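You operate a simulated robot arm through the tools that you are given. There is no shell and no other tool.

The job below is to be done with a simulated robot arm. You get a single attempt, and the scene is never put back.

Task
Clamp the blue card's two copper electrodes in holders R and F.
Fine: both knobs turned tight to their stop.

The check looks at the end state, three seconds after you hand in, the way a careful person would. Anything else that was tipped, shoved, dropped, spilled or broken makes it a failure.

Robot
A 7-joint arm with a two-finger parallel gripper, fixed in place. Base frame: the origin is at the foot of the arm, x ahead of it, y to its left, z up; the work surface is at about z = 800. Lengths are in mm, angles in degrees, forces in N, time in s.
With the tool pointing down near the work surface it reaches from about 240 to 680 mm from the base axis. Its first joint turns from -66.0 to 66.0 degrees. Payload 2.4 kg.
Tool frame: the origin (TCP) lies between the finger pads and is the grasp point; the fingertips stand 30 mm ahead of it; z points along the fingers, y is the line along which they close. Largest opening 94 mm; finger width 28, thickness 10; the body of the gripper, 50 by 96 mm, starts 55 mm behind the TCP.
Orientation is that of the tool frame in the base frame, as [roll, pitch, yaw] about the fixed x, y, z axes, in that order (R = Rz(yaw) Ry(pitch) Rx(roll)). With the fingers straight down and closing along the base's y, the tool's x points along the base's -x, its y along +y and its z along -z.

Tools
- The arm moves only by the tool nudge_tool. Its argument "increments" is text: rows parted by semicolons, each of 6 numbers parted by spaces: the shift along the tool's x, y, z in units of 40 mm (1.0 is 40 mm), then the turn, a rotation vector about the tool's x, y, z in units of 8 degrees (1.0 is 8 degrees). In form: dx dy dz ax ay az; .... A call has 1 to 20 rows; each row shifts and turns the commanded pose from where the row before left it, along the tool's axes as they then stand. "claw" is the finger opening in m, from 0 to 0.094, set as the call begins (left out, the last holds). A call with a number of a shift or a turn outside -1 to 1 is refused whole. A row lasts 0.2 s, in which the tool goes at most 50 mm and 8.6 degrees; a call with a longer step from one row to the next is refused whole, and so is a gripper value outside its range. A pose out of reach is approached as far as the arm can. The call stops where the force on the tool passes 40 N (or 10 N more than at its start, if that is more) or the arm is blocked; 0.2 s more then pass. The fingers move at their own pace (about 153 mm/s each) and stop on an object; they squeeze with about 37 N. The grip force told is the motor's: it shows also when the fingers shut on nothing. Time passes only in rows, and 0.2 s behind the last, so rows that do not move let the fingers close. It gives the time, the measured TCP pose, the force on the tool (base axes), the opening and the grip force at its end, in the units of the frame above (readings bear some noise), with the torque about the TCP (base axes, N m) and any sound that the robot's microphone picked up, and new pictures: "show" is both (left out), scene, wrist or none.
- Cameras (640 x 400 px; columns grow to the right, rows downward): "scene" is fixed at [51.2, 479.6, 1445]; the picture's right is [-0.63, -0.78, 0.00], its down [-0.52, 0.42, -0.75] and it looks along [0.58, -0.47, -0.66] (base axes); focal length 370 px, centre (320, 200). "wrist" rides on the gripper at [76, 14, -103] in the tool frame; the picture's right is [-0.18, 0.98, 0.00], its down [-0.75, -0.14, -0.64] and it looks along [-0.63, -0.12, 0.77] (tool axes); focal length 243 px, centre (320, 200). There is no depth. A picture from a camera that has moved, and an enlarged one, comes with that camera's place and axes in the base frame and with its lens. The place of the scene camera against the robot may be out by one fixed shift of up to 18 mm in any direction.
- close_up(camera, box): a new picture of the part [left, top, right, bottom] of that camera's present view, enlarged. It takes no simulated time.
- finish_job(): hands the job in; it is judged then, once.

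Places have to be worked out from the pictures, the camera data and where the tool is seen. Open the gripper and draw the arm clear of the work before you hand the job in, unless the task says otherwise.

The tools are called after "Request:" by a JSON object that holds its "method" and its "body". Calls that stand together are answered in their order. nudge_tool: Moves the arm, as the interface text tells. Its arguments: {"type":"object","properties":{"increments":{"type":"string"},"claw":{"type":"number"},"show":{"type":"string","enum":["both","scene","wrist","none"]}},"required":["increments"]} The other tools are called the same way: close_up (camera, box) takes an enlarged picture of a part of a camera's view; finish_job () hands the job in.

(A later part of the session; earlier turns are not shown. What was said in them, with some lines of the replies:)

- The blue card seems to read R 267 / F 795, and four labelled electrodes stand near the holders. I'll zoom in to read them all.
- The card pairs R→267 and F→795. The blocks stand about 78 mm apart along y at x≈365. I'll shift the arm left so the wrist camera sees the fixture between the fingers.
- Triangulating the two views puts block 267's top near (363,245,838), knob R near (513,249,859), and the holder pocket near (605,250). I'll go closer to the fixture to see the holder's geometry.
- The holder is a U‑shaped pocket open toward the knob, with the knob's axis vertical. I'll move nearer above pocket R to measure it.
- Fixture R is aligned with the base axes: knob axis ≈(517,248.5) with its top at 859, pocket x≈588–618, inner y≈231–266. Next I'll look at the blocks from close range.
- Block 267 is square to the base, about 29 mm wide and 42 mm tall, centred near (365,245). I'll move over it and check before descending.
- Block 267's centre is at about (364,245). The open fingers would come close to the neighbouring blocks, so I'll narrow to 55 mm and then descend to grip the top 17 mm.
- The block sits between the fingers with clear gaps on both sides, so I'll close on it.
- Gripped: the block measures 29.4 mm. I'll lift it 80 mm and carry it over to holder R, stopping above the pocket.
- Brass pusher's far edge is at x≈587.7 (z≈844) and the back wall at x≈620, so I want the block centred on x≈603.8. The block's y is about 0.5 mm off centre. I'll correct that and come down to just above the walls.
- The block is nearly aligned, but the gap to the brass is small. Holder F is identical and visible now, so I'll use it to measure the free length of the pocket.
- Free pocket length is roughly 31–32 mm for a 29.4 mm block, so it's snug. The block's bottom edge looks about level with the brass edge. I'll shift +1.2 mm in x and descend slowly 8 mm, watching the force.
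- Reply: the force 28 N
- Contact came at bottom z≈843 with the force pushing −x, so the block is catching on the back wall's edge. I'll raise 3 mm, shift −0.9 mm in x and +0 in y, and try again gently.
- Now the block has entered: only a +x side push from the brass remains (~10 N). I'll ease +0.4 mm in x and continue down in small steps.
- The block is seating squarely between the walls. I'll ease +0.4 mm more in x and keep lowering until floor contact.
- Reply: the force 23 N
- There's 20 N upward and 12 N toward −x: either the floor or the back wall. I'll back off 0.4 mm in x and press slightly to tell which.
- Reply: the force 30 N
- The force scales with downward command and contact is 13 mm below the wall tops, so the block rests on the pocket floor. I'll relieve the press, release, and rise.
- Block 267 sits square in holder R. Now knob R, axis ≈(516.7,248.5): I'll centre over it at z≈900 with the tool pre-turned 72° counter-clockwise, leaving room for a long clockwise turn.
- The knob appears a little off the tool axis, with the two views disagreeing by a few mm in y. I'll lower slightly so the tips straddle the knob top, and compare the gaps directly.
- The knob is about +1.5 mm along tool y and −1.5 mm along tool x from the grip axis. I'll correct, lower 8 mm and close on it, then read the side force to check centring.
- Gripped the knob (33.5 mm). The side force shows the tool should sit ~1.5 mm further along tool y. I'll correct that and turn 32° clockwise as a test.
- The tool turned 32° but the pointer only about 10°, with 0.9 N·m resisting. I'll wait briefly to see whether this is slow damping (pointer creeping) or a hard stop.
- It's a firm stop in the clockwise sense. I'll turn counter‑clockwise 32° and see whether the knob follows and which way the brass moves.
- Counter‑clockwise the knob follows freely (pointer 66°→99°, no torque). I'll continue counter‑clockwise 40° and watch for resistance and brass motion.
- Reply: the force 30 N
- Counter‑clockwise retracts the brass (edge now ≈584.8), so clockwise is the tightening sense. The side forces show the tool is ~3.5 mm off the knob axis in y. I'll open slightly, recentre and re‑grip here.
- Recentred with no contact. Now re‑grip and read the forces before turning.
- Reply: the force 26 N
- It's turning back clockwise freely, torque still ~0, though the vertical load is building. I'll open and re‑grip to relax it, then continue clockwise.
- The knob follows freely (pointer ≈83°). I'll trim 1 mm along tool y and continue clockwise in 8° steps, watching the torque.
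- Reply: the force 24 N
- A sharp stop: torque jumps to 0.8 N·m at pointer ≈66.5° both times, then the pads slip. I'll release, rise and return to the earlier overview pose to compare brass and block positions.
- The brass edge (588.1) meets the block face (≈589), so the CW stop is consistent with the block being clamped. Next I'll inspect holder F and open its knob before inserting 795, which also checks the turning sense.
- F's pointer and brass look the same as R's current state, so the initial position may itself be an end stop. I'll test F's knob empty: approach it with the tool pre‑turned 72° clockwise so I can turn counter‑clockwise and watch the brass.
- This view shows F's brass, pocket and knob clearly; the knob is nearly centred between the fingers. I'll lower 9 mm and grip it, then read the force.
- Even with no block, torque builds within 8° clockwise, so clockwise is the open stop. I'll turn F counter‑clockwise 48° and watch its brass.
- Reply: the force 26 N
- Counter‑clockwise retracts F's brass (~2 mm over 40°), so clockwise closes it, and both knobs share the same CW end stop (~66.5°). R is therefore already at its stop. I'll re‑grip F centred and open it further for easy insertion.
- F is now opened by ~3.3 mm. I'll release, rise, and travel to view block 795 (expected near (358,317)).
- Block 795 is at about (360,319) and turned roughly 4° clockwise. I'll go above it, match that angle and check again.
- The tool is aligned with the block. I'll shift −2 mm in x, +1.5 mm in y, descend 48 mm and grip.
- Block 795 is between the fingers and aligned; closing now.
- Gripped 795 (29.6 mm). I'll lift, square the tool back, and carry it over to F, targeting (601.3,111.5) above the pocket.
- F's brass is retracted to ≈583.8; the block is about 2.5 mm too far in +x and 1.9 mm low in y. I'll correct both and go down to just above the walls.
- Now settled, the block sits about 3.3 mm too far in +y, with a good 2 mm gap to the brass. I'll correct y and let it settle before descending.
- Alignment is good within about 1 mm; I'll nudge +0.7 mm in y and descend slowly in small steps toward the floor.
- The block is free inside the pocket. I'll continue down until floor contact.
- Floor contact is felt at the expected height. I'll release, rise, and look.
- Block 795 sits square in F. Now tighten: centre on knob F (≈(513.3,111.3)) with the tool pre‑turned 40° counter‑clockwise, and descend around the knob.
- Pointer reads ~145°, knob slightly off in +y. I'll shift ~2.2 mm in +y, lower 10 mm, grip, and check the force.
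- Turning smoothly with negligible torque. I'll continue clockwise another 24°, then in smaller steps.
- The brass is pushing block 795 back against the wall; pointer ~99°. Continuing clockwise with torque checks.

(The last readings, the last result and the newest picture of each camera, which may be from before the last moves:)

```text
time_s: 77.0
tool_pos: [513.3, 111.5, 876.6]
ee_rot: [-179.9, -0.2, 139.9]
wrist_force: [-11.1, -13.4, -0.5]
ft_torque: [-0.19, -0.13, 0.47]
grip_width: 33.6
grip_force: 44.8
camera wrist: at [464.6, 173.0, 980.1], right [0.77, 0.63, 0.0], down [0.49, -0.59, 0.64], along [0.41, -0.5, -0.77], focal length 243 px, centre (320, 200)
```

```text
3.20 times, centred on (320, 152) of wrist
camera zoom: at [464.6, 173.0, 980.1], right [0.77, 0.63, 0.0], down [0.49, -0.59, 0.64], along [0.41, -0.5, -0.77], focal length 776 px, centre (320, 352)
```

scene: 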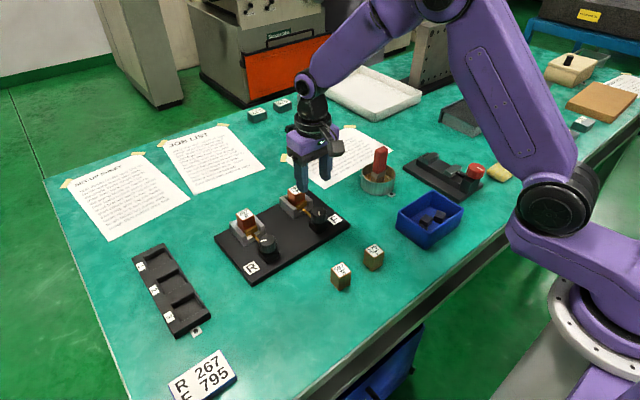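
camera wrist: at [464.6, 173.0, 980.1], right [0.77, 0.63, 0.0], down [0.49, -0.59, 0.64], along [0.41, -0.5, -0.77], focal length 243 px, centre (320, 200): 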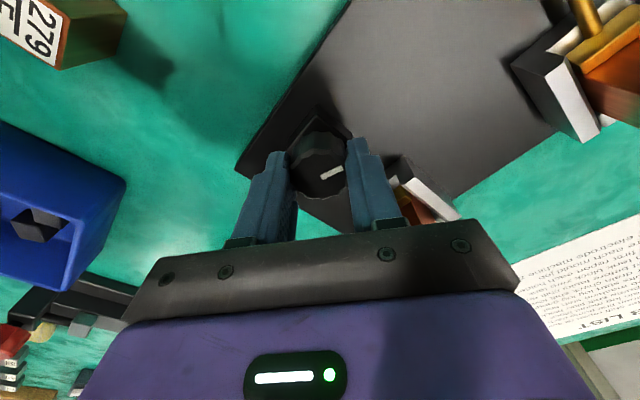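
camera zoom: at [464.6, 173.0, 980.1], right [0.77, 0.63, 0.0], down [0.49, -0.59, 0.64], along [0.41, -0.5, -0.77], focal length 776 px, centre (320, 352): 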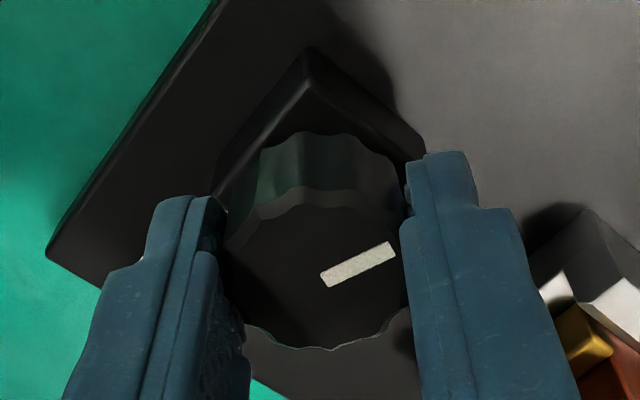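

Torque is rising at the stop (pointer ≈67°). I'll turn a further 12° to drive it fully tight, then check.

Request:
{"method": "nudge_tool", "body": {"increments": "0 0 0 0 0 0.5;0 0 0 0 0 0.5;0 0 0 0 0 0", "show": "none"}}

Request:
{"method": "nudge_tool", "body": {"increments": "0 0 0 0 0 0.5;0 0 0 0 0 0;0 0 0 0 0 0", "show": "wrist"}}

Request:
{"method": "close_up", "body": {"camera": "wrist", "box": [220, 90, 420, 215]}}

```text
time_s: 77.8
tool_pos: [513.2, 110.5, 876.3]
ee_rot: [-179.9, 0.0, 131.9]
wrist_force: [-7.9, -20.7, 1.7]
ft_torque: [-0.61, 0.08, 0.72]
grip_width: 33.5
grip_force: 44.7
```

```text
time_s: 78.6
tool_pos: [513.7, 112.2, 876.9]
ee_rot: [-180.0, 0.0, 127.9]
wrist_force: [-9.0, -21.6, 0.6]
ft_torque: [-0.35, 0.25, 0.85]
grip_width: 33.7
grip_force: 45.1
camera wrist: at [477.9, 181.9, 980.2], right [0.89, 0.46, 0.0], down [0.35, -0.68, 0.64], along [0.29, -0.57, -0.77], focal length 243 px, centre (320, 200)
```

wrist: 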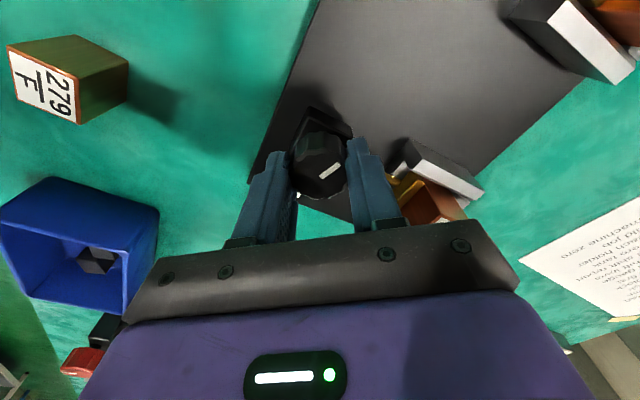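

```text
3.20 times, centred on (320, 152) of wrist
camera zoom: at [477.9, 181.9, 980.2], right [0.89, 0.46, 0.0], down [0.35, -0.68, 0.64], along [0.29, -0.57, -0.77], focal length 776 px, centre (320, 352)
```

zoom: 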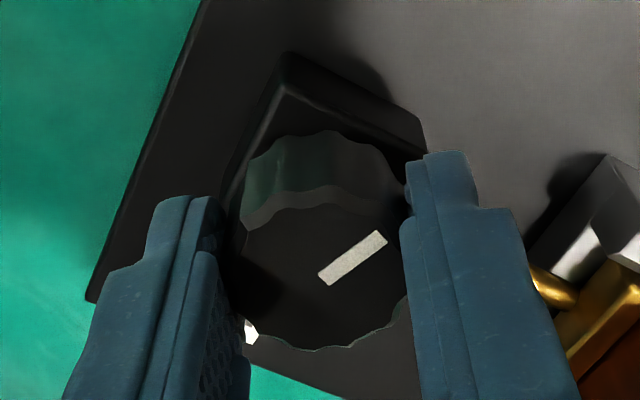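

Pointer F is at ≈66° with 0.85 N·m holding: firmly at the stop. I'll release, rise and compare both knobs and blocks.

Request:
{"method": "nudge_tool", "body": {"increments": "0 0 0 0 0 0;0 0 0 0 0 0;0 0 -0.5 0 0 0;0 0 -0.8 0 0 0;0 0 -0.9 0 0 -1;0 0 0 0 0 -1;0 0 0 0 0 -1;0 0 0 0 0 -1;0 0 0 0 0 -1;0 0 0 0 0 -1;0 0 0 0 0 -0.5;0.8 0 0 0 0 0;0.9 0.5 0 0 0 0;0.9 0.9 0 0 0 0;0 0 0 0 0 0", "claw": 0.05}}

Request:
{"method": "close_up", "body": {"camera": "scene", "box": [220, 195, 300, 260]}}

Request:
{"method": "close_up", "body": {"camera": "scene", "box": [270, 175, 350, 240]}}

Request:
{"method": "close_up", "body": {"camera": "wrist", "box": [200, 80, 440, 230]}}

```text
refused: row 14 steps farther than a row can; nothing moved
```

```text
6.15 times, centred on (260, 228) of scene
camera zoom: at [51.0, 479.0, 1445.2], right [-0.63, -0.78, 0.0], down [-0.52, 0.42, -0.75], along [0.58, -0.47, -0.66], focal length 2278 px, centre (689, 31)
```

zoom: 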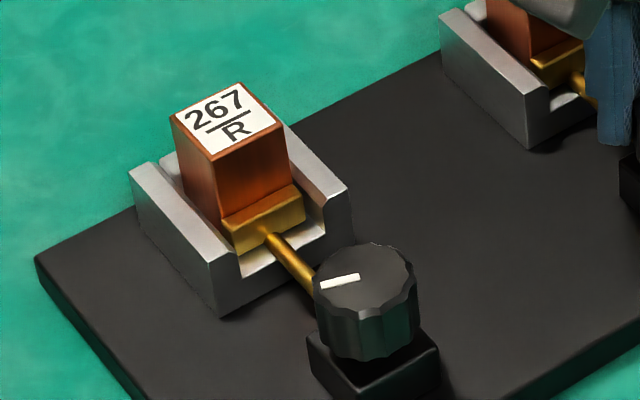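

```text
6.15 times, centred on (310, 208) of scene
camera zoom: at [51.0, 479.0, 1445.2], right [-0.63, -0.78, 0.0], down [-0.52, 0.42, -0.75], along [0.58, -0.47, -0.66], focal length 2278 px, centre (382, 154)
```

zoom: 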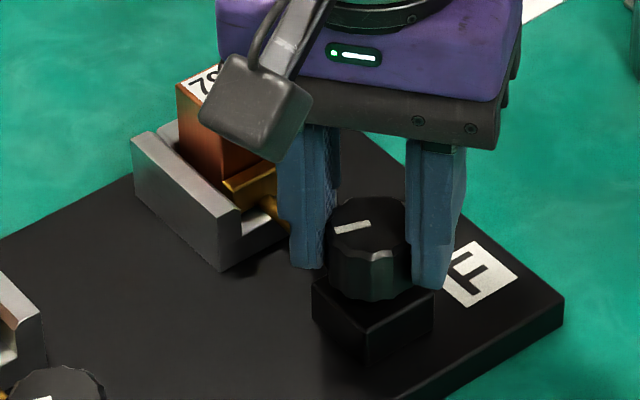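

```text
2.67 times, centred on (320, 155) of wrist
camera zoom: at [477.9, 181.9, 980.2], right [0.89, 0.46, 0.0], down [0.35, -0.68, 0.64], along [0.29, -0.57, -0.77], focal length 647 px, centre (320, 320)
```

zoom: 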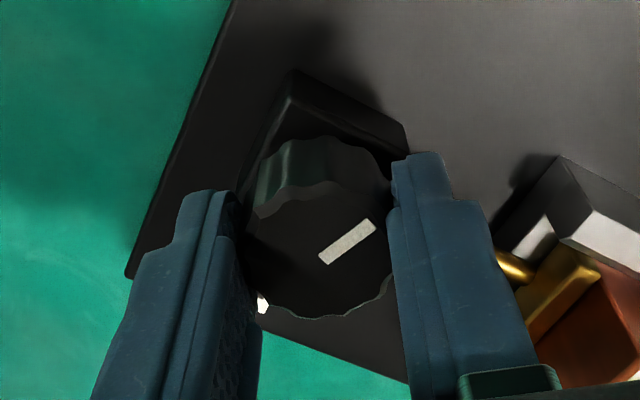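

One row was too long, so nothing moved. I'll resend with shorter steps.

Request:
{"method": "nudge_tool", "body": {"increments": "0 0 0 0 0 0;0 0 0 0 0 0;0 0 -0.5 0 0 0;0 0 -0.8 0 0 0;0 0 -0.9 0 0 -1;0 0 0 0 0 -1;0 0 0 0 0 -1;0 0 0 0 0 -1;0 0 0 0 0 -1;0 0 0 0 0 -1;0 0 0 0 0 -0.5;0.8 0 0 0 0 0;0.8 0.5 0 0 0 0;0.8 0.5 0 0 0 0;0 0 0 0 0 0", "claw": 0.05}}

Request:
{"method": "close_up", "body": {"camera": "scene", "box": [220, 195, 300, 260]}}

Request:
{"method": "close_up", "body": {"camera": "scene", "box": [270, 175, 350, 240]}}

Request:
{"method": "close_up", "body": {"camera": "wrist", "box": [200, 80, 440, 230]}}

```text
time_s: 81.8
tool_pos: [415.4, 152.2, 963.8]
ee_rot: [-180.0, 0.0, 180.0]
wrist_force: [-0.4, 1.6, 0.5]
ft_torque: [0.02, 0.01, -0.02]
grip_width: 49.8
grip_force: 0.0
camera wrist: at [339.5, 167.9, 1067.2], right [0.18, 0.98, 0.0], down [0.75, -0.14, 0.64], along [0.63, -0.12, -0.77], focal length 243 px, centre (320, 200)
```

scene: 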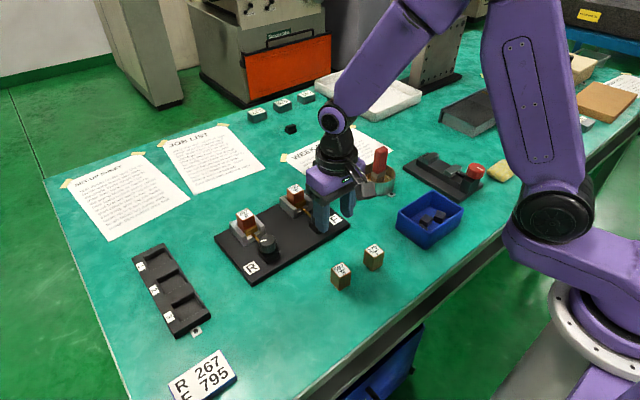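
wrist: 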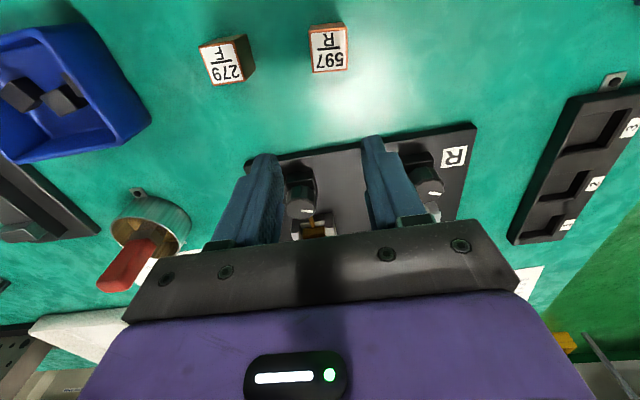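

```text
6.15 times, centred on (260, 228) of scene
camera zoom: at [51.2, 479.6, 1445.0], right [-0.63, -0.78, 0.0], down [-0.52, 0.42, -0.75], along [0.58, -0.47, -0.66], focal length 2278 px, centre (689, 31)
```

zoom: 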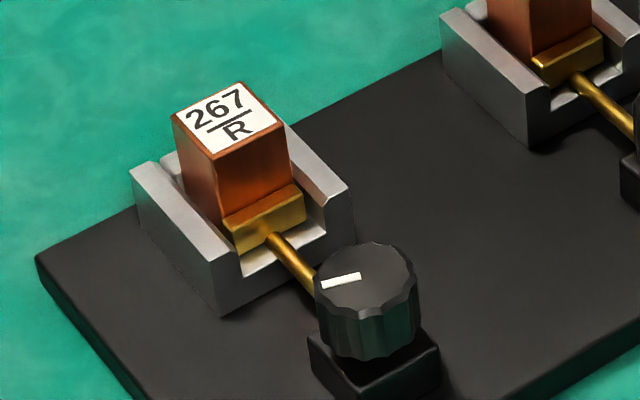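

```text
6.15 times, centred on (310, 208) of scene
camera zoom: at [51.2, 479.6, 1445.0], right [-0.63, -0.78, 0.0], down [-0.52, 0.42, -0.75], along [0.58, -0.47, -0.66], focal length 2278 px, centre (382, 154)
```

zoom: 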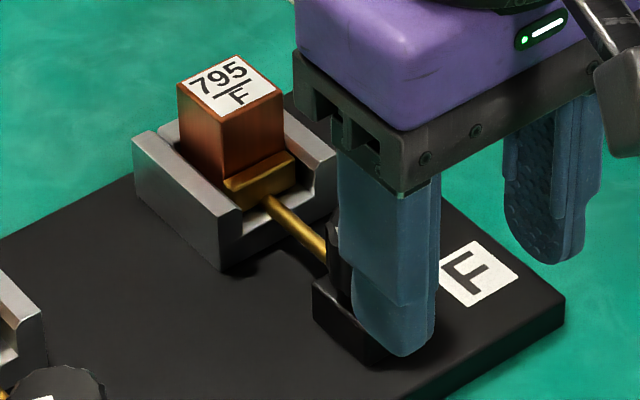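

```text
2.67 times, centred on (320, 155) of wrist
camera zoom: at [339.5, 167.9, 1067.2], right [0.18, 0.98, 0.0], down [0.75, -0.14, 0.64], along [0.63, -0.12, -0.77], focal length 647 px, centre (320, 320)
```

zoom: 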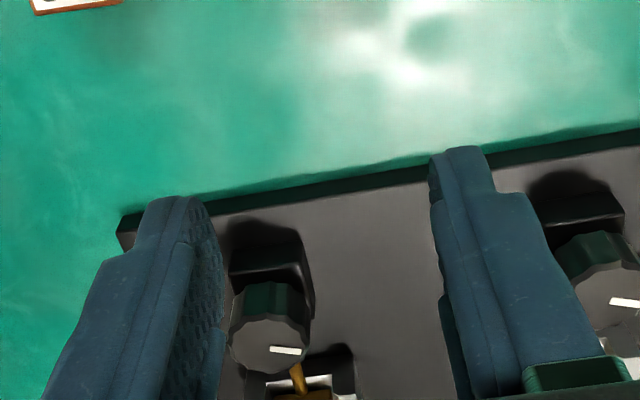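

Both blocks look alike and seated. I'll draw the arm further back for an unobstructed view of both knobs.

Request:
{"method": "nudge_tool", "body": {"increments": "0.6 -0.6 -0.5 0 0 0;0.6 -0.6 -0.5 0 0 0;0.6 -0.6 -0.5 0 0 0;0.5 -0.6 -0.5 0 0 0;0 0 0 0 0 0"}}

Request:
{"method": "close_up", "body": {"camera": "scene", "box": [230, 200, 310, 250]}}

Request:
{"method": "close_up", "body": {"camera": "scene", "box": [270, 175, 350, 225]}}

Request:
{"method": "close_up", "body": {"camera": "wrist", "box": [280, 120, 520, 270]}}

```text
time_s: 83.0
tool_pos: [325.0, 54.9, 1043.1]
ee_rot: [-179.9, 0.0, -180.0]
wrist_force: [-0.3, -0.2, 0.5]
ft_torque: [-0.01, -0.01, 0.01]
grip_width: 49.9
grip_force: 0.0
camera wrist: at [249.1, 71.3, 1145.7], right [0.18, 0.98, 0.0], down [0.75, -0.14, 0.64], along [0.63, -0.12, -0.77], focal length 243 px, centre (320, 200)
```

scene: 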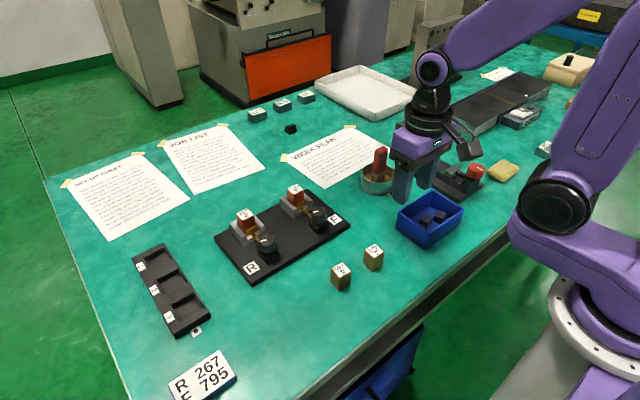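
wrist: 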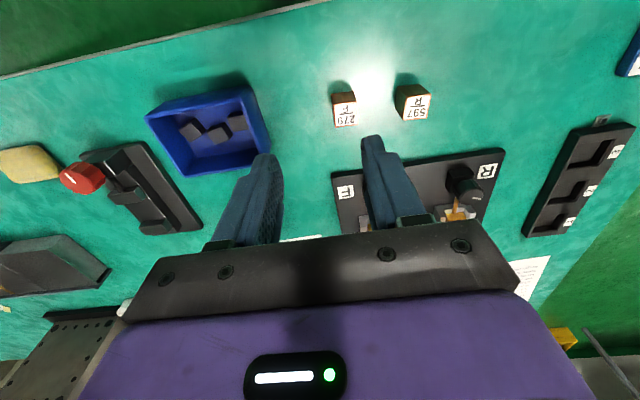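

```text
8.00 times, centred on (270, 225) of scene
camera zoom: at [51.2, 479.5, 1445.0], right [-0.63, -0.78, 0.0], down [-0.52, 0.42, -0.75], along [0.58, -0.47, -0.66], focal length 2961 px, centre (720, 0)
```

zoom: 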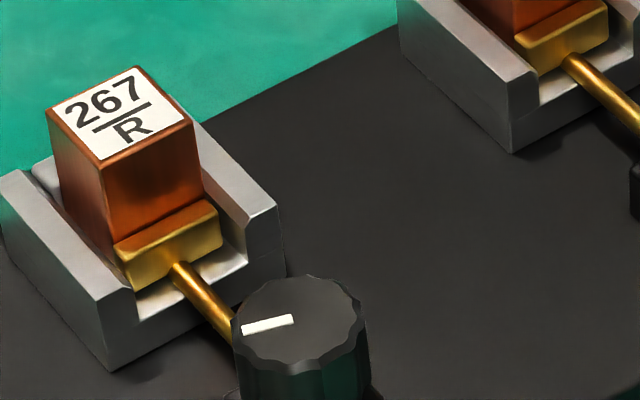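

```text
8.00 times, centred on (310, 200) of scene
camera zoom: at [51.2, 479.5, 1445.0], right [-0.63, -0.78, 0.0], down [-0.52, 0.42, -0.75], along [0.58, -0.47, -0.66], focal length 2961 px, centre (400, 200)
```

zoom: 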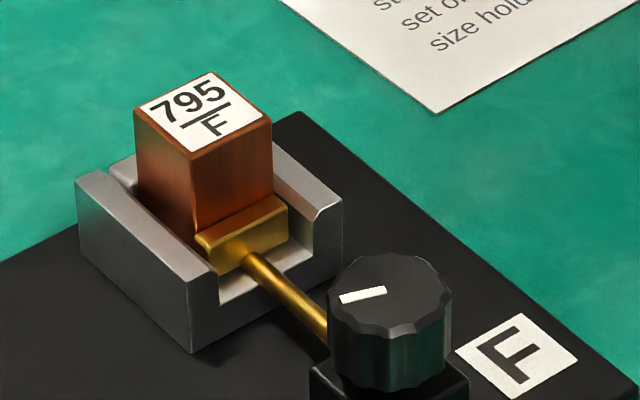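

```text
2.67 times, centred on (400, 195) of wrist
camera zoom: at [249.1, 71.3, 1145.7], right [0.18, 0.98, 0.0], down [0.75, -0.14, 0.64], along [0.63, -0.12, -0.77], focal length 647 px, centre (107, 213)
```

zoom: 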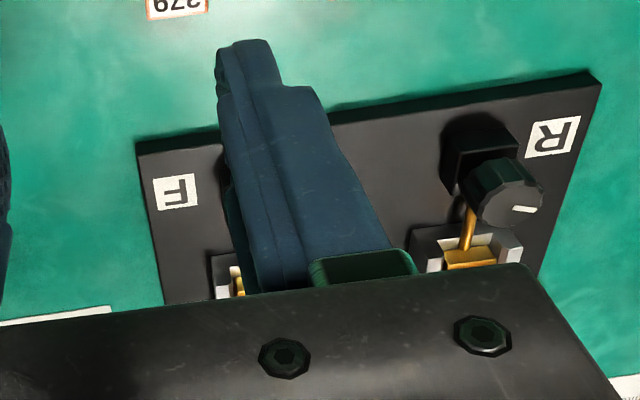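

To compare the knob angles precisely, I'll enlarge each knob strongly.

Request:
{"method": "close_up", "body": {"camera": "scene", "box": [256, 228, 280, 243]}}

Request:
{"method": "close_up", "body": {"camera": "scene", "box": [307, 204, 331, 219]}}

Request:
{"method": "close_up", "body": {"camera": "scene", "box": [226, 200, 274, 230]}}

Request:
{"method": "close_up", "body": {"camera": "scene", "box": [276, 178, 324, 208]}}

```text
16.00 times, centred on (268, 236) of scene
camera zoom: at [51.2, 479.5, 1445.0], right [-0.63, -0.78, 0.0], down [-0.52, 0.42, -0.75], along [0.58, -0.47, -0.66], focal length 5922 px, centre (1152, -368)
```

zoom: 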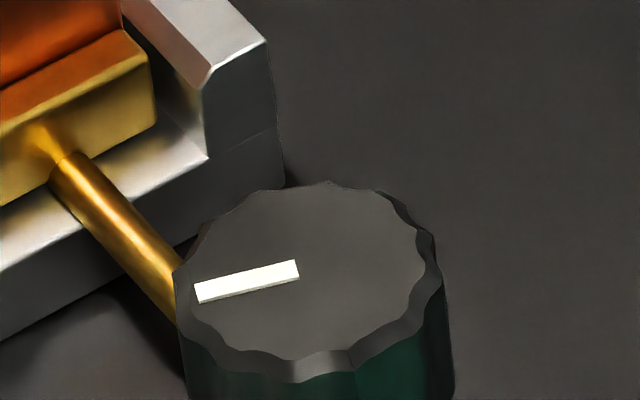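

```text
16.00 times, centred on (319, 212) of scene
camera zoom: at [51.2, 479.5, 1445.0], right [-0.63, -0.78, 0.0], down [-0.52, 0.42, -0.75], along [0.58, -0.47, -0.66], focal length 5922 px, centre (336, 16)
```

zoom: 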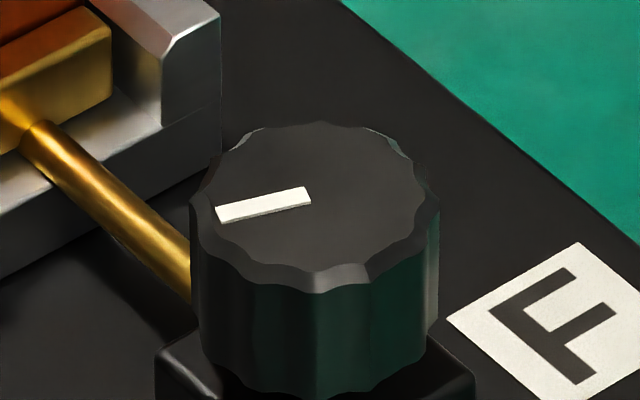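

```text
13.33 times, centred on (250, 215) of scene
camera zoom: at [51.2, 479.5, 1445.0], right [-0.63, -0.78, 0.0], down [-0.52, 0.42, -0.75], along [0.58, -0.47, -0.66], focal length 4935 px, centre (1253, 0)
```

zoom: 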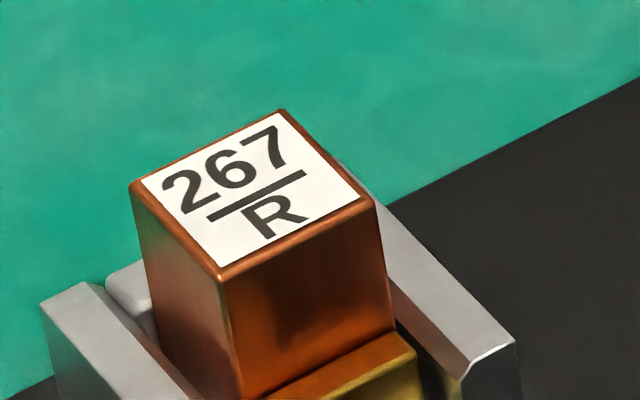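

```text
13.33 times, centred on (300, 193) of scene
camera zoom: at [51.2, 479.5, 1445.0], right [-0.63, -0.78, 0.0], down [-0.52, 0.42, -0.75], along [0.58, -0.47, -0.66], focal length 4935 px, centre (587, 293)
```

zoom: 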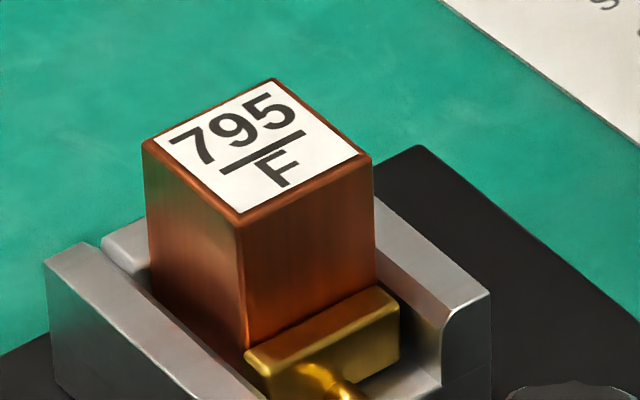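

F's pointer reads ~68° and R's ~70°, so R may have relaxed slightly. I'll go back to knob R and drive it firmly against its stop once more, approaching 40° pre‑turned.

Request:
{"method": "nudge_tool", "body": {"increments": "-0.671 0.687 0 0 0 0;-0.671 0.687 0 0 0 0;-0.671 0.687 0 0 0 0;-0.671 0.687 0 0 0 0;-0.671 0.687 0 0 0 0;-0.671 0.687 0 0 0 0;-0.671 0.687 0 0 0 0;0 0 0.7 0 0 -1;0 0 0.7 0 0 -1;0 0 0.7 0 0 -1;0 0 0.7 0 0 -1;0 0 0.7 0 0 -1;0 0 0.3 0 0 0;0 0 0 0 0 0;0 0 0 0 0 0", "show": "wrist"}}

Request:
{"method": "close_up", "body": {"camera": "wrist", "box": [220, 90, 420, 215]}}

```text
time_s: 86.2
tool_pos: [514.5, 251.1, 893.2]
ee_rot: [180.0, 0.0, -140.1]
wrist_force: [-0.2, -0.6, 0.5]
ft_torque: [-0.04, 0.0, -0.01]
grip_width: 50.0
grip_force: 0.0
camera wrist: at [446.9, 213.5, 996.5], right [-0.49, 0.87, 0.0], down [0.67, 0.38, 0.64], along [0.56, 0.31, -0.77], focal length 243 px, centre (320, 200)
```

wrist: 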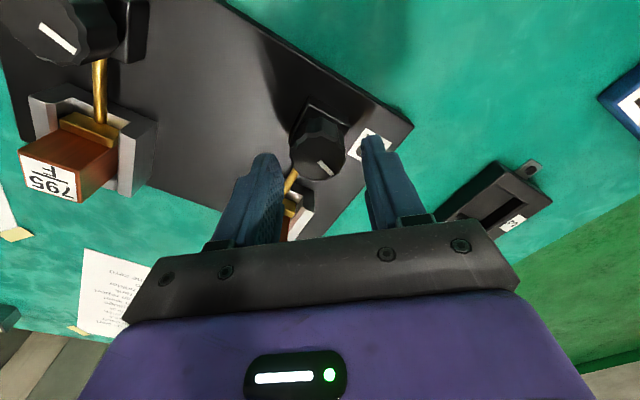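

```text
3.20 times, centred on (320, 152) of wrist
camera zoom: at [446.9, 213.5, 996.5], right [-0.49, 0.87, 0.0], down [0.67, 0.38, 0.64], along [0.56, 0.31, -0.77], focal length 776 px, centre (320, 352)
```

zoom: 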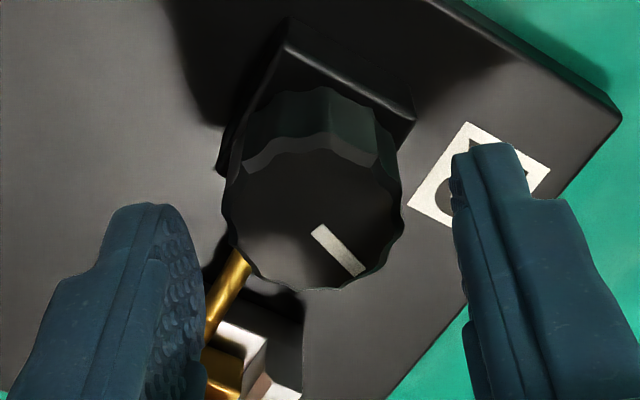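

The knob is off by about −1.7 mm (tool y) and +2.6 mm (tool x). I'll correct that, lower to grip height and close.

Request:
{"method": "nudge_tool", "body": {"increments": "0.065 -0.0425 0 0 0 0;0 0 0.2 0 0 0;0 0 0.21 0 0 0;0 0 0 0 0 0", "show": "none"}}

Request:
{"method": "nudge_tool", "body": {"increments": "0 0 0 0 0 0;0 0 0 0 0 0;0 0 0 0 0 0", "claw": 0.02, "show": "none"}}

Request:
{"method": "nudge_tool", "body": {"increments": "0 0 0 0 0 0.5;0 0 0 0 0 0.5;0 0 0 0 0 0", "show": "none"}}

Request:
{"method": "nudge_tool", "body": {"increments": "0 0 0 0 0 0.5;0 0 0 0 0 0.5;0 0 0 0 0 0", "show": "wrist"}}

Request:
{"method": "close_up", "body": {"camera": "wrist", "box": [220, 90, 420, 215]}}

```text
time_s: 87.2
tool_pos: [512.6, 247.0, 875.9]
ee_rot: [-179.9, 0.0, -140.0]
wrist_force: [0.1, -0.1, -0.2]
ft_torque: [0.02, 0.0, 0.0]
grip_width: 50.1
grip_force: 0.1
```

```text
time_s: 88.0
tool_pos: [512.0, 246.9, 875.6]
ee_rot: [-180.0, 0.1, -140.0]
wrist_force: [-4.1, 5.1, -2.2]
ft_torque: [0.12, 0.04, 0.06]
grip_width: 33.4
grip_force: 45.0
```

```text
time_s: 88.8
tool_pos: [511.4, 246.3, 876.5]
ee_rot: [180.0, 0.0, -147.9]
wrist_force: [-10.2, 7.3, -3.1]
ft_torque: [-0.3, -0.11, 0.65]
grip_width: 33.7
grip_force: 44.8
```

```text
time_s: 89.6
tool_pos: [511.4, 247.6, 875.7]
ee_rot: [180.0, 0.1, -156.0]
wrist_force: [-13.5, 11.9, 0.7]
ft_torque: [0.17, 0.19, 0.77]
grip_width: 33.5
grip_force: 44.6
camera wrist: at [436.4, 230.7, 979.8], right [-0.23, 0.97, 0.0], down [0.75, 0.18, 0.64], along [0.62, 0.15, -0.77], focal length 243 px, centre (320, 200)
```

wrist: 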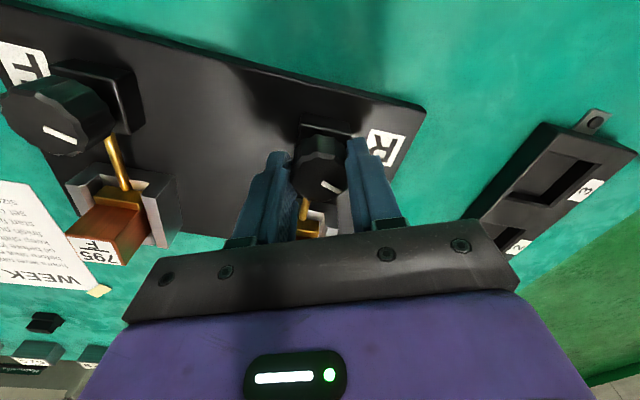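

```text
3.20 times, centred on (320, 152) of wrist
camera zoom: at [436.4, 230.7, 979.8], right [-0.23, 0.97, 0.0], down [0.75, 0.18, 0.64], along [0.62, 0.15, -0.77], focal length 776 px, centre (320, 352)
```

zoom: 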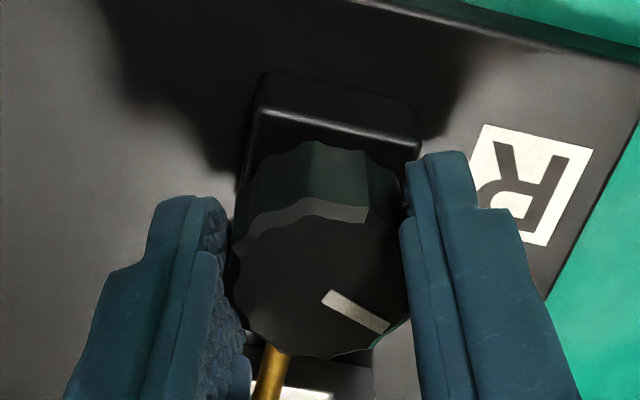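

R resisted at once (0.65→0.77 N·m), so it was and is at its stop. I'll release, rise, square the tool and withdraw clear.

Request:
{"method": "nudge_tool", "body": {"increments": "0 0 0 0 0 0;0 0 0 0 0 0;0 0 -0.4 0 0 0;0 0 -0.8 0 0 0;0 0 -0.9 0 0 1;0 0 -0.5 0 0 1;0 0 0 0 0 1;0.7 -0.5 0 0 0 0;0.7 -0.6 -0.3 0 0 0;0.7 -0.6 -0.3 0 0 0;0.7 -0.6 -0.3 0 0 0;0.5 -0.7 -0.3 0 0 0;0.5 -0.7 -0.3 0 0 0;0.3 -0.8 0 0 0 0;0 0 0 0 0 0", "claw": 0.06}}

Request:
{"method": "close_up", "body": {"camera": "scene", "box": [256, 228, 280, 243]}}

Request:
{"method": "close_up", "body": {"camera": "scene", "box": [307, 204, 331, 219]}}

Request:
{"method": "close_up", "body": {"camera": "scene", "box": [210, 175, 370, 275]}}

```text
time_s: 92.8
tool_pos: [345.4, 67.1, 1039.0]
ee_rot: [180.0, 0.0, -180.0]
wrist_force: [-0.7, 0.3, -0.1]
ft_torque: [0.02, 0.01, 0.02]
grip_width: 59.9
grip_force: 0.0
camera wrist: at [271.3, 83.2, 1142.7], right [0.18, 0.98, 0.0], down [0.75, -0.14, 0.64], along [0.63, -0.12, -0.77], focal length 243 px, centre (320, 200)
```

scene: 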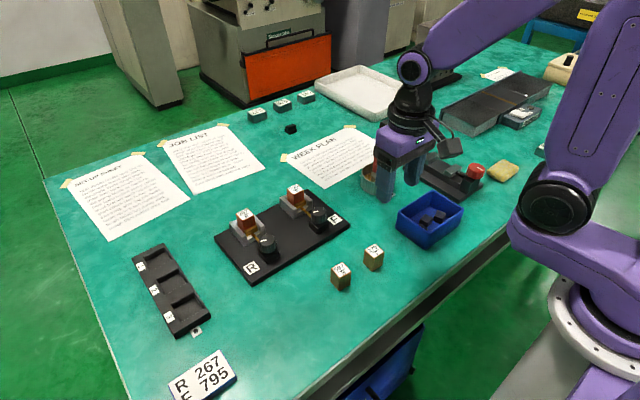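
wrist: 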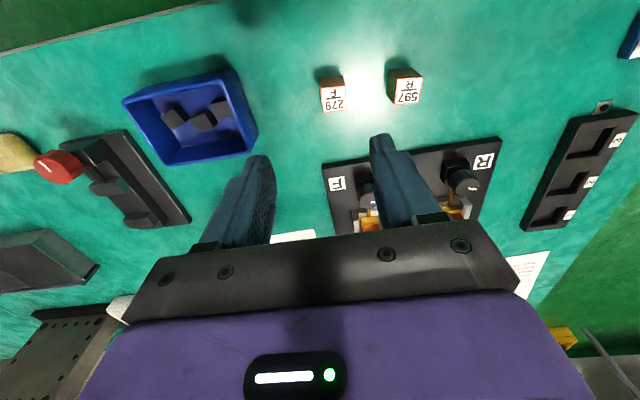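

```text
16.00 times, centred on (268, 236) of scene
camera zoom: at [51.2, 479.5, 1445.0], right [-0.63, -0.78, 0.0], down [-0.52, 0.42, -0.75], along [0.58, -0.47, -0.66], focal length 5922 px, centre (1152, -368)
```

zoom: 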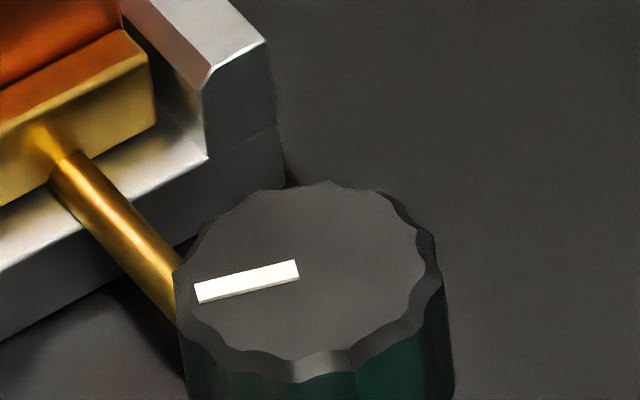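

```text
16.00 times, centred on (319, 212) of scene
camera zoom: at [51.2, 479.5, 1445.0], right [-0.63, -0.78, 0.0], down [-0.52, 0.42, -0.75], along [0.58, -0.47, -0.66], focal length 5922 px, centre (336, 16)
```

zoom: 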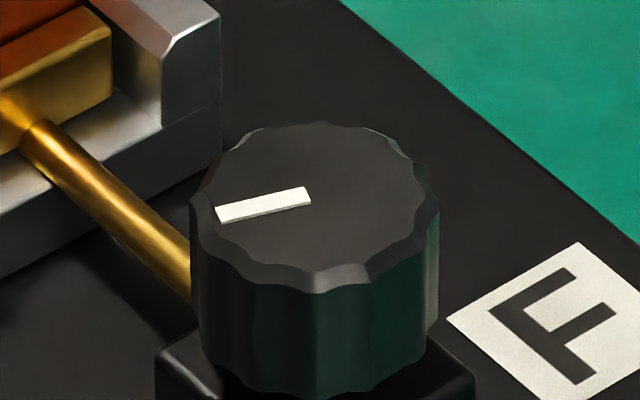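

```text
4.00 times, centred on (290, 225) of scene
camera zoom: at [51.2, 479.5, 1445.0], right [-0.63, -0.78, 0.0], down [-0.52, 0.42, -0.75], along [0.58, -0.47, -0.66], focal length 1481 px, centre (440, 100)
```

zoom: 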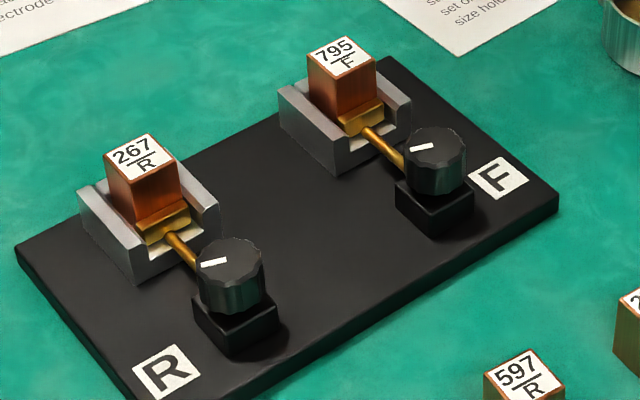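

Both pointers rest exactly at their clockwise stops, and both blocks (267 in R, 795 in F) stand square against their brass pushers. Nothing else has been disturbed, and the arm is clear with the gripper open, so I'm handing in.

Request:
{"method": "finish_job", "body": {}}

```text
The job is handed in.
```

I put electrode 267 in holder R and electrode 795 in holder F, turned both knobs clockwise to their stops, and handed the job in. I don't have the verdict.

- **Electrodes:** both were lowered to the pocket floor and stand square, with the brass pusher up against each one.
- **Knobs:** both stop firmly at about 0.8 N·m. They flex a few degrees into the stop and, on release, rest at the same angle they had at the start.
- **Not tested:** I didn't tug on either block. F's knob stopped at about the same place with the pocket empty, so I can't tell from the knob alone how hard the blocks are gripped. The pocket's free length with the knob at its stop measured about 30.5 mm, give or take 1 mm, for a 29.5 mm block.
- **Holder R:** I put 267 in without opening that clamp first, so it went in tight, catching briefly on the back wall. I opened F before inserting 795, and it went in freely.

Nothing else was moved as far as the pictures show. The arm is clear of the work with the gripper open.
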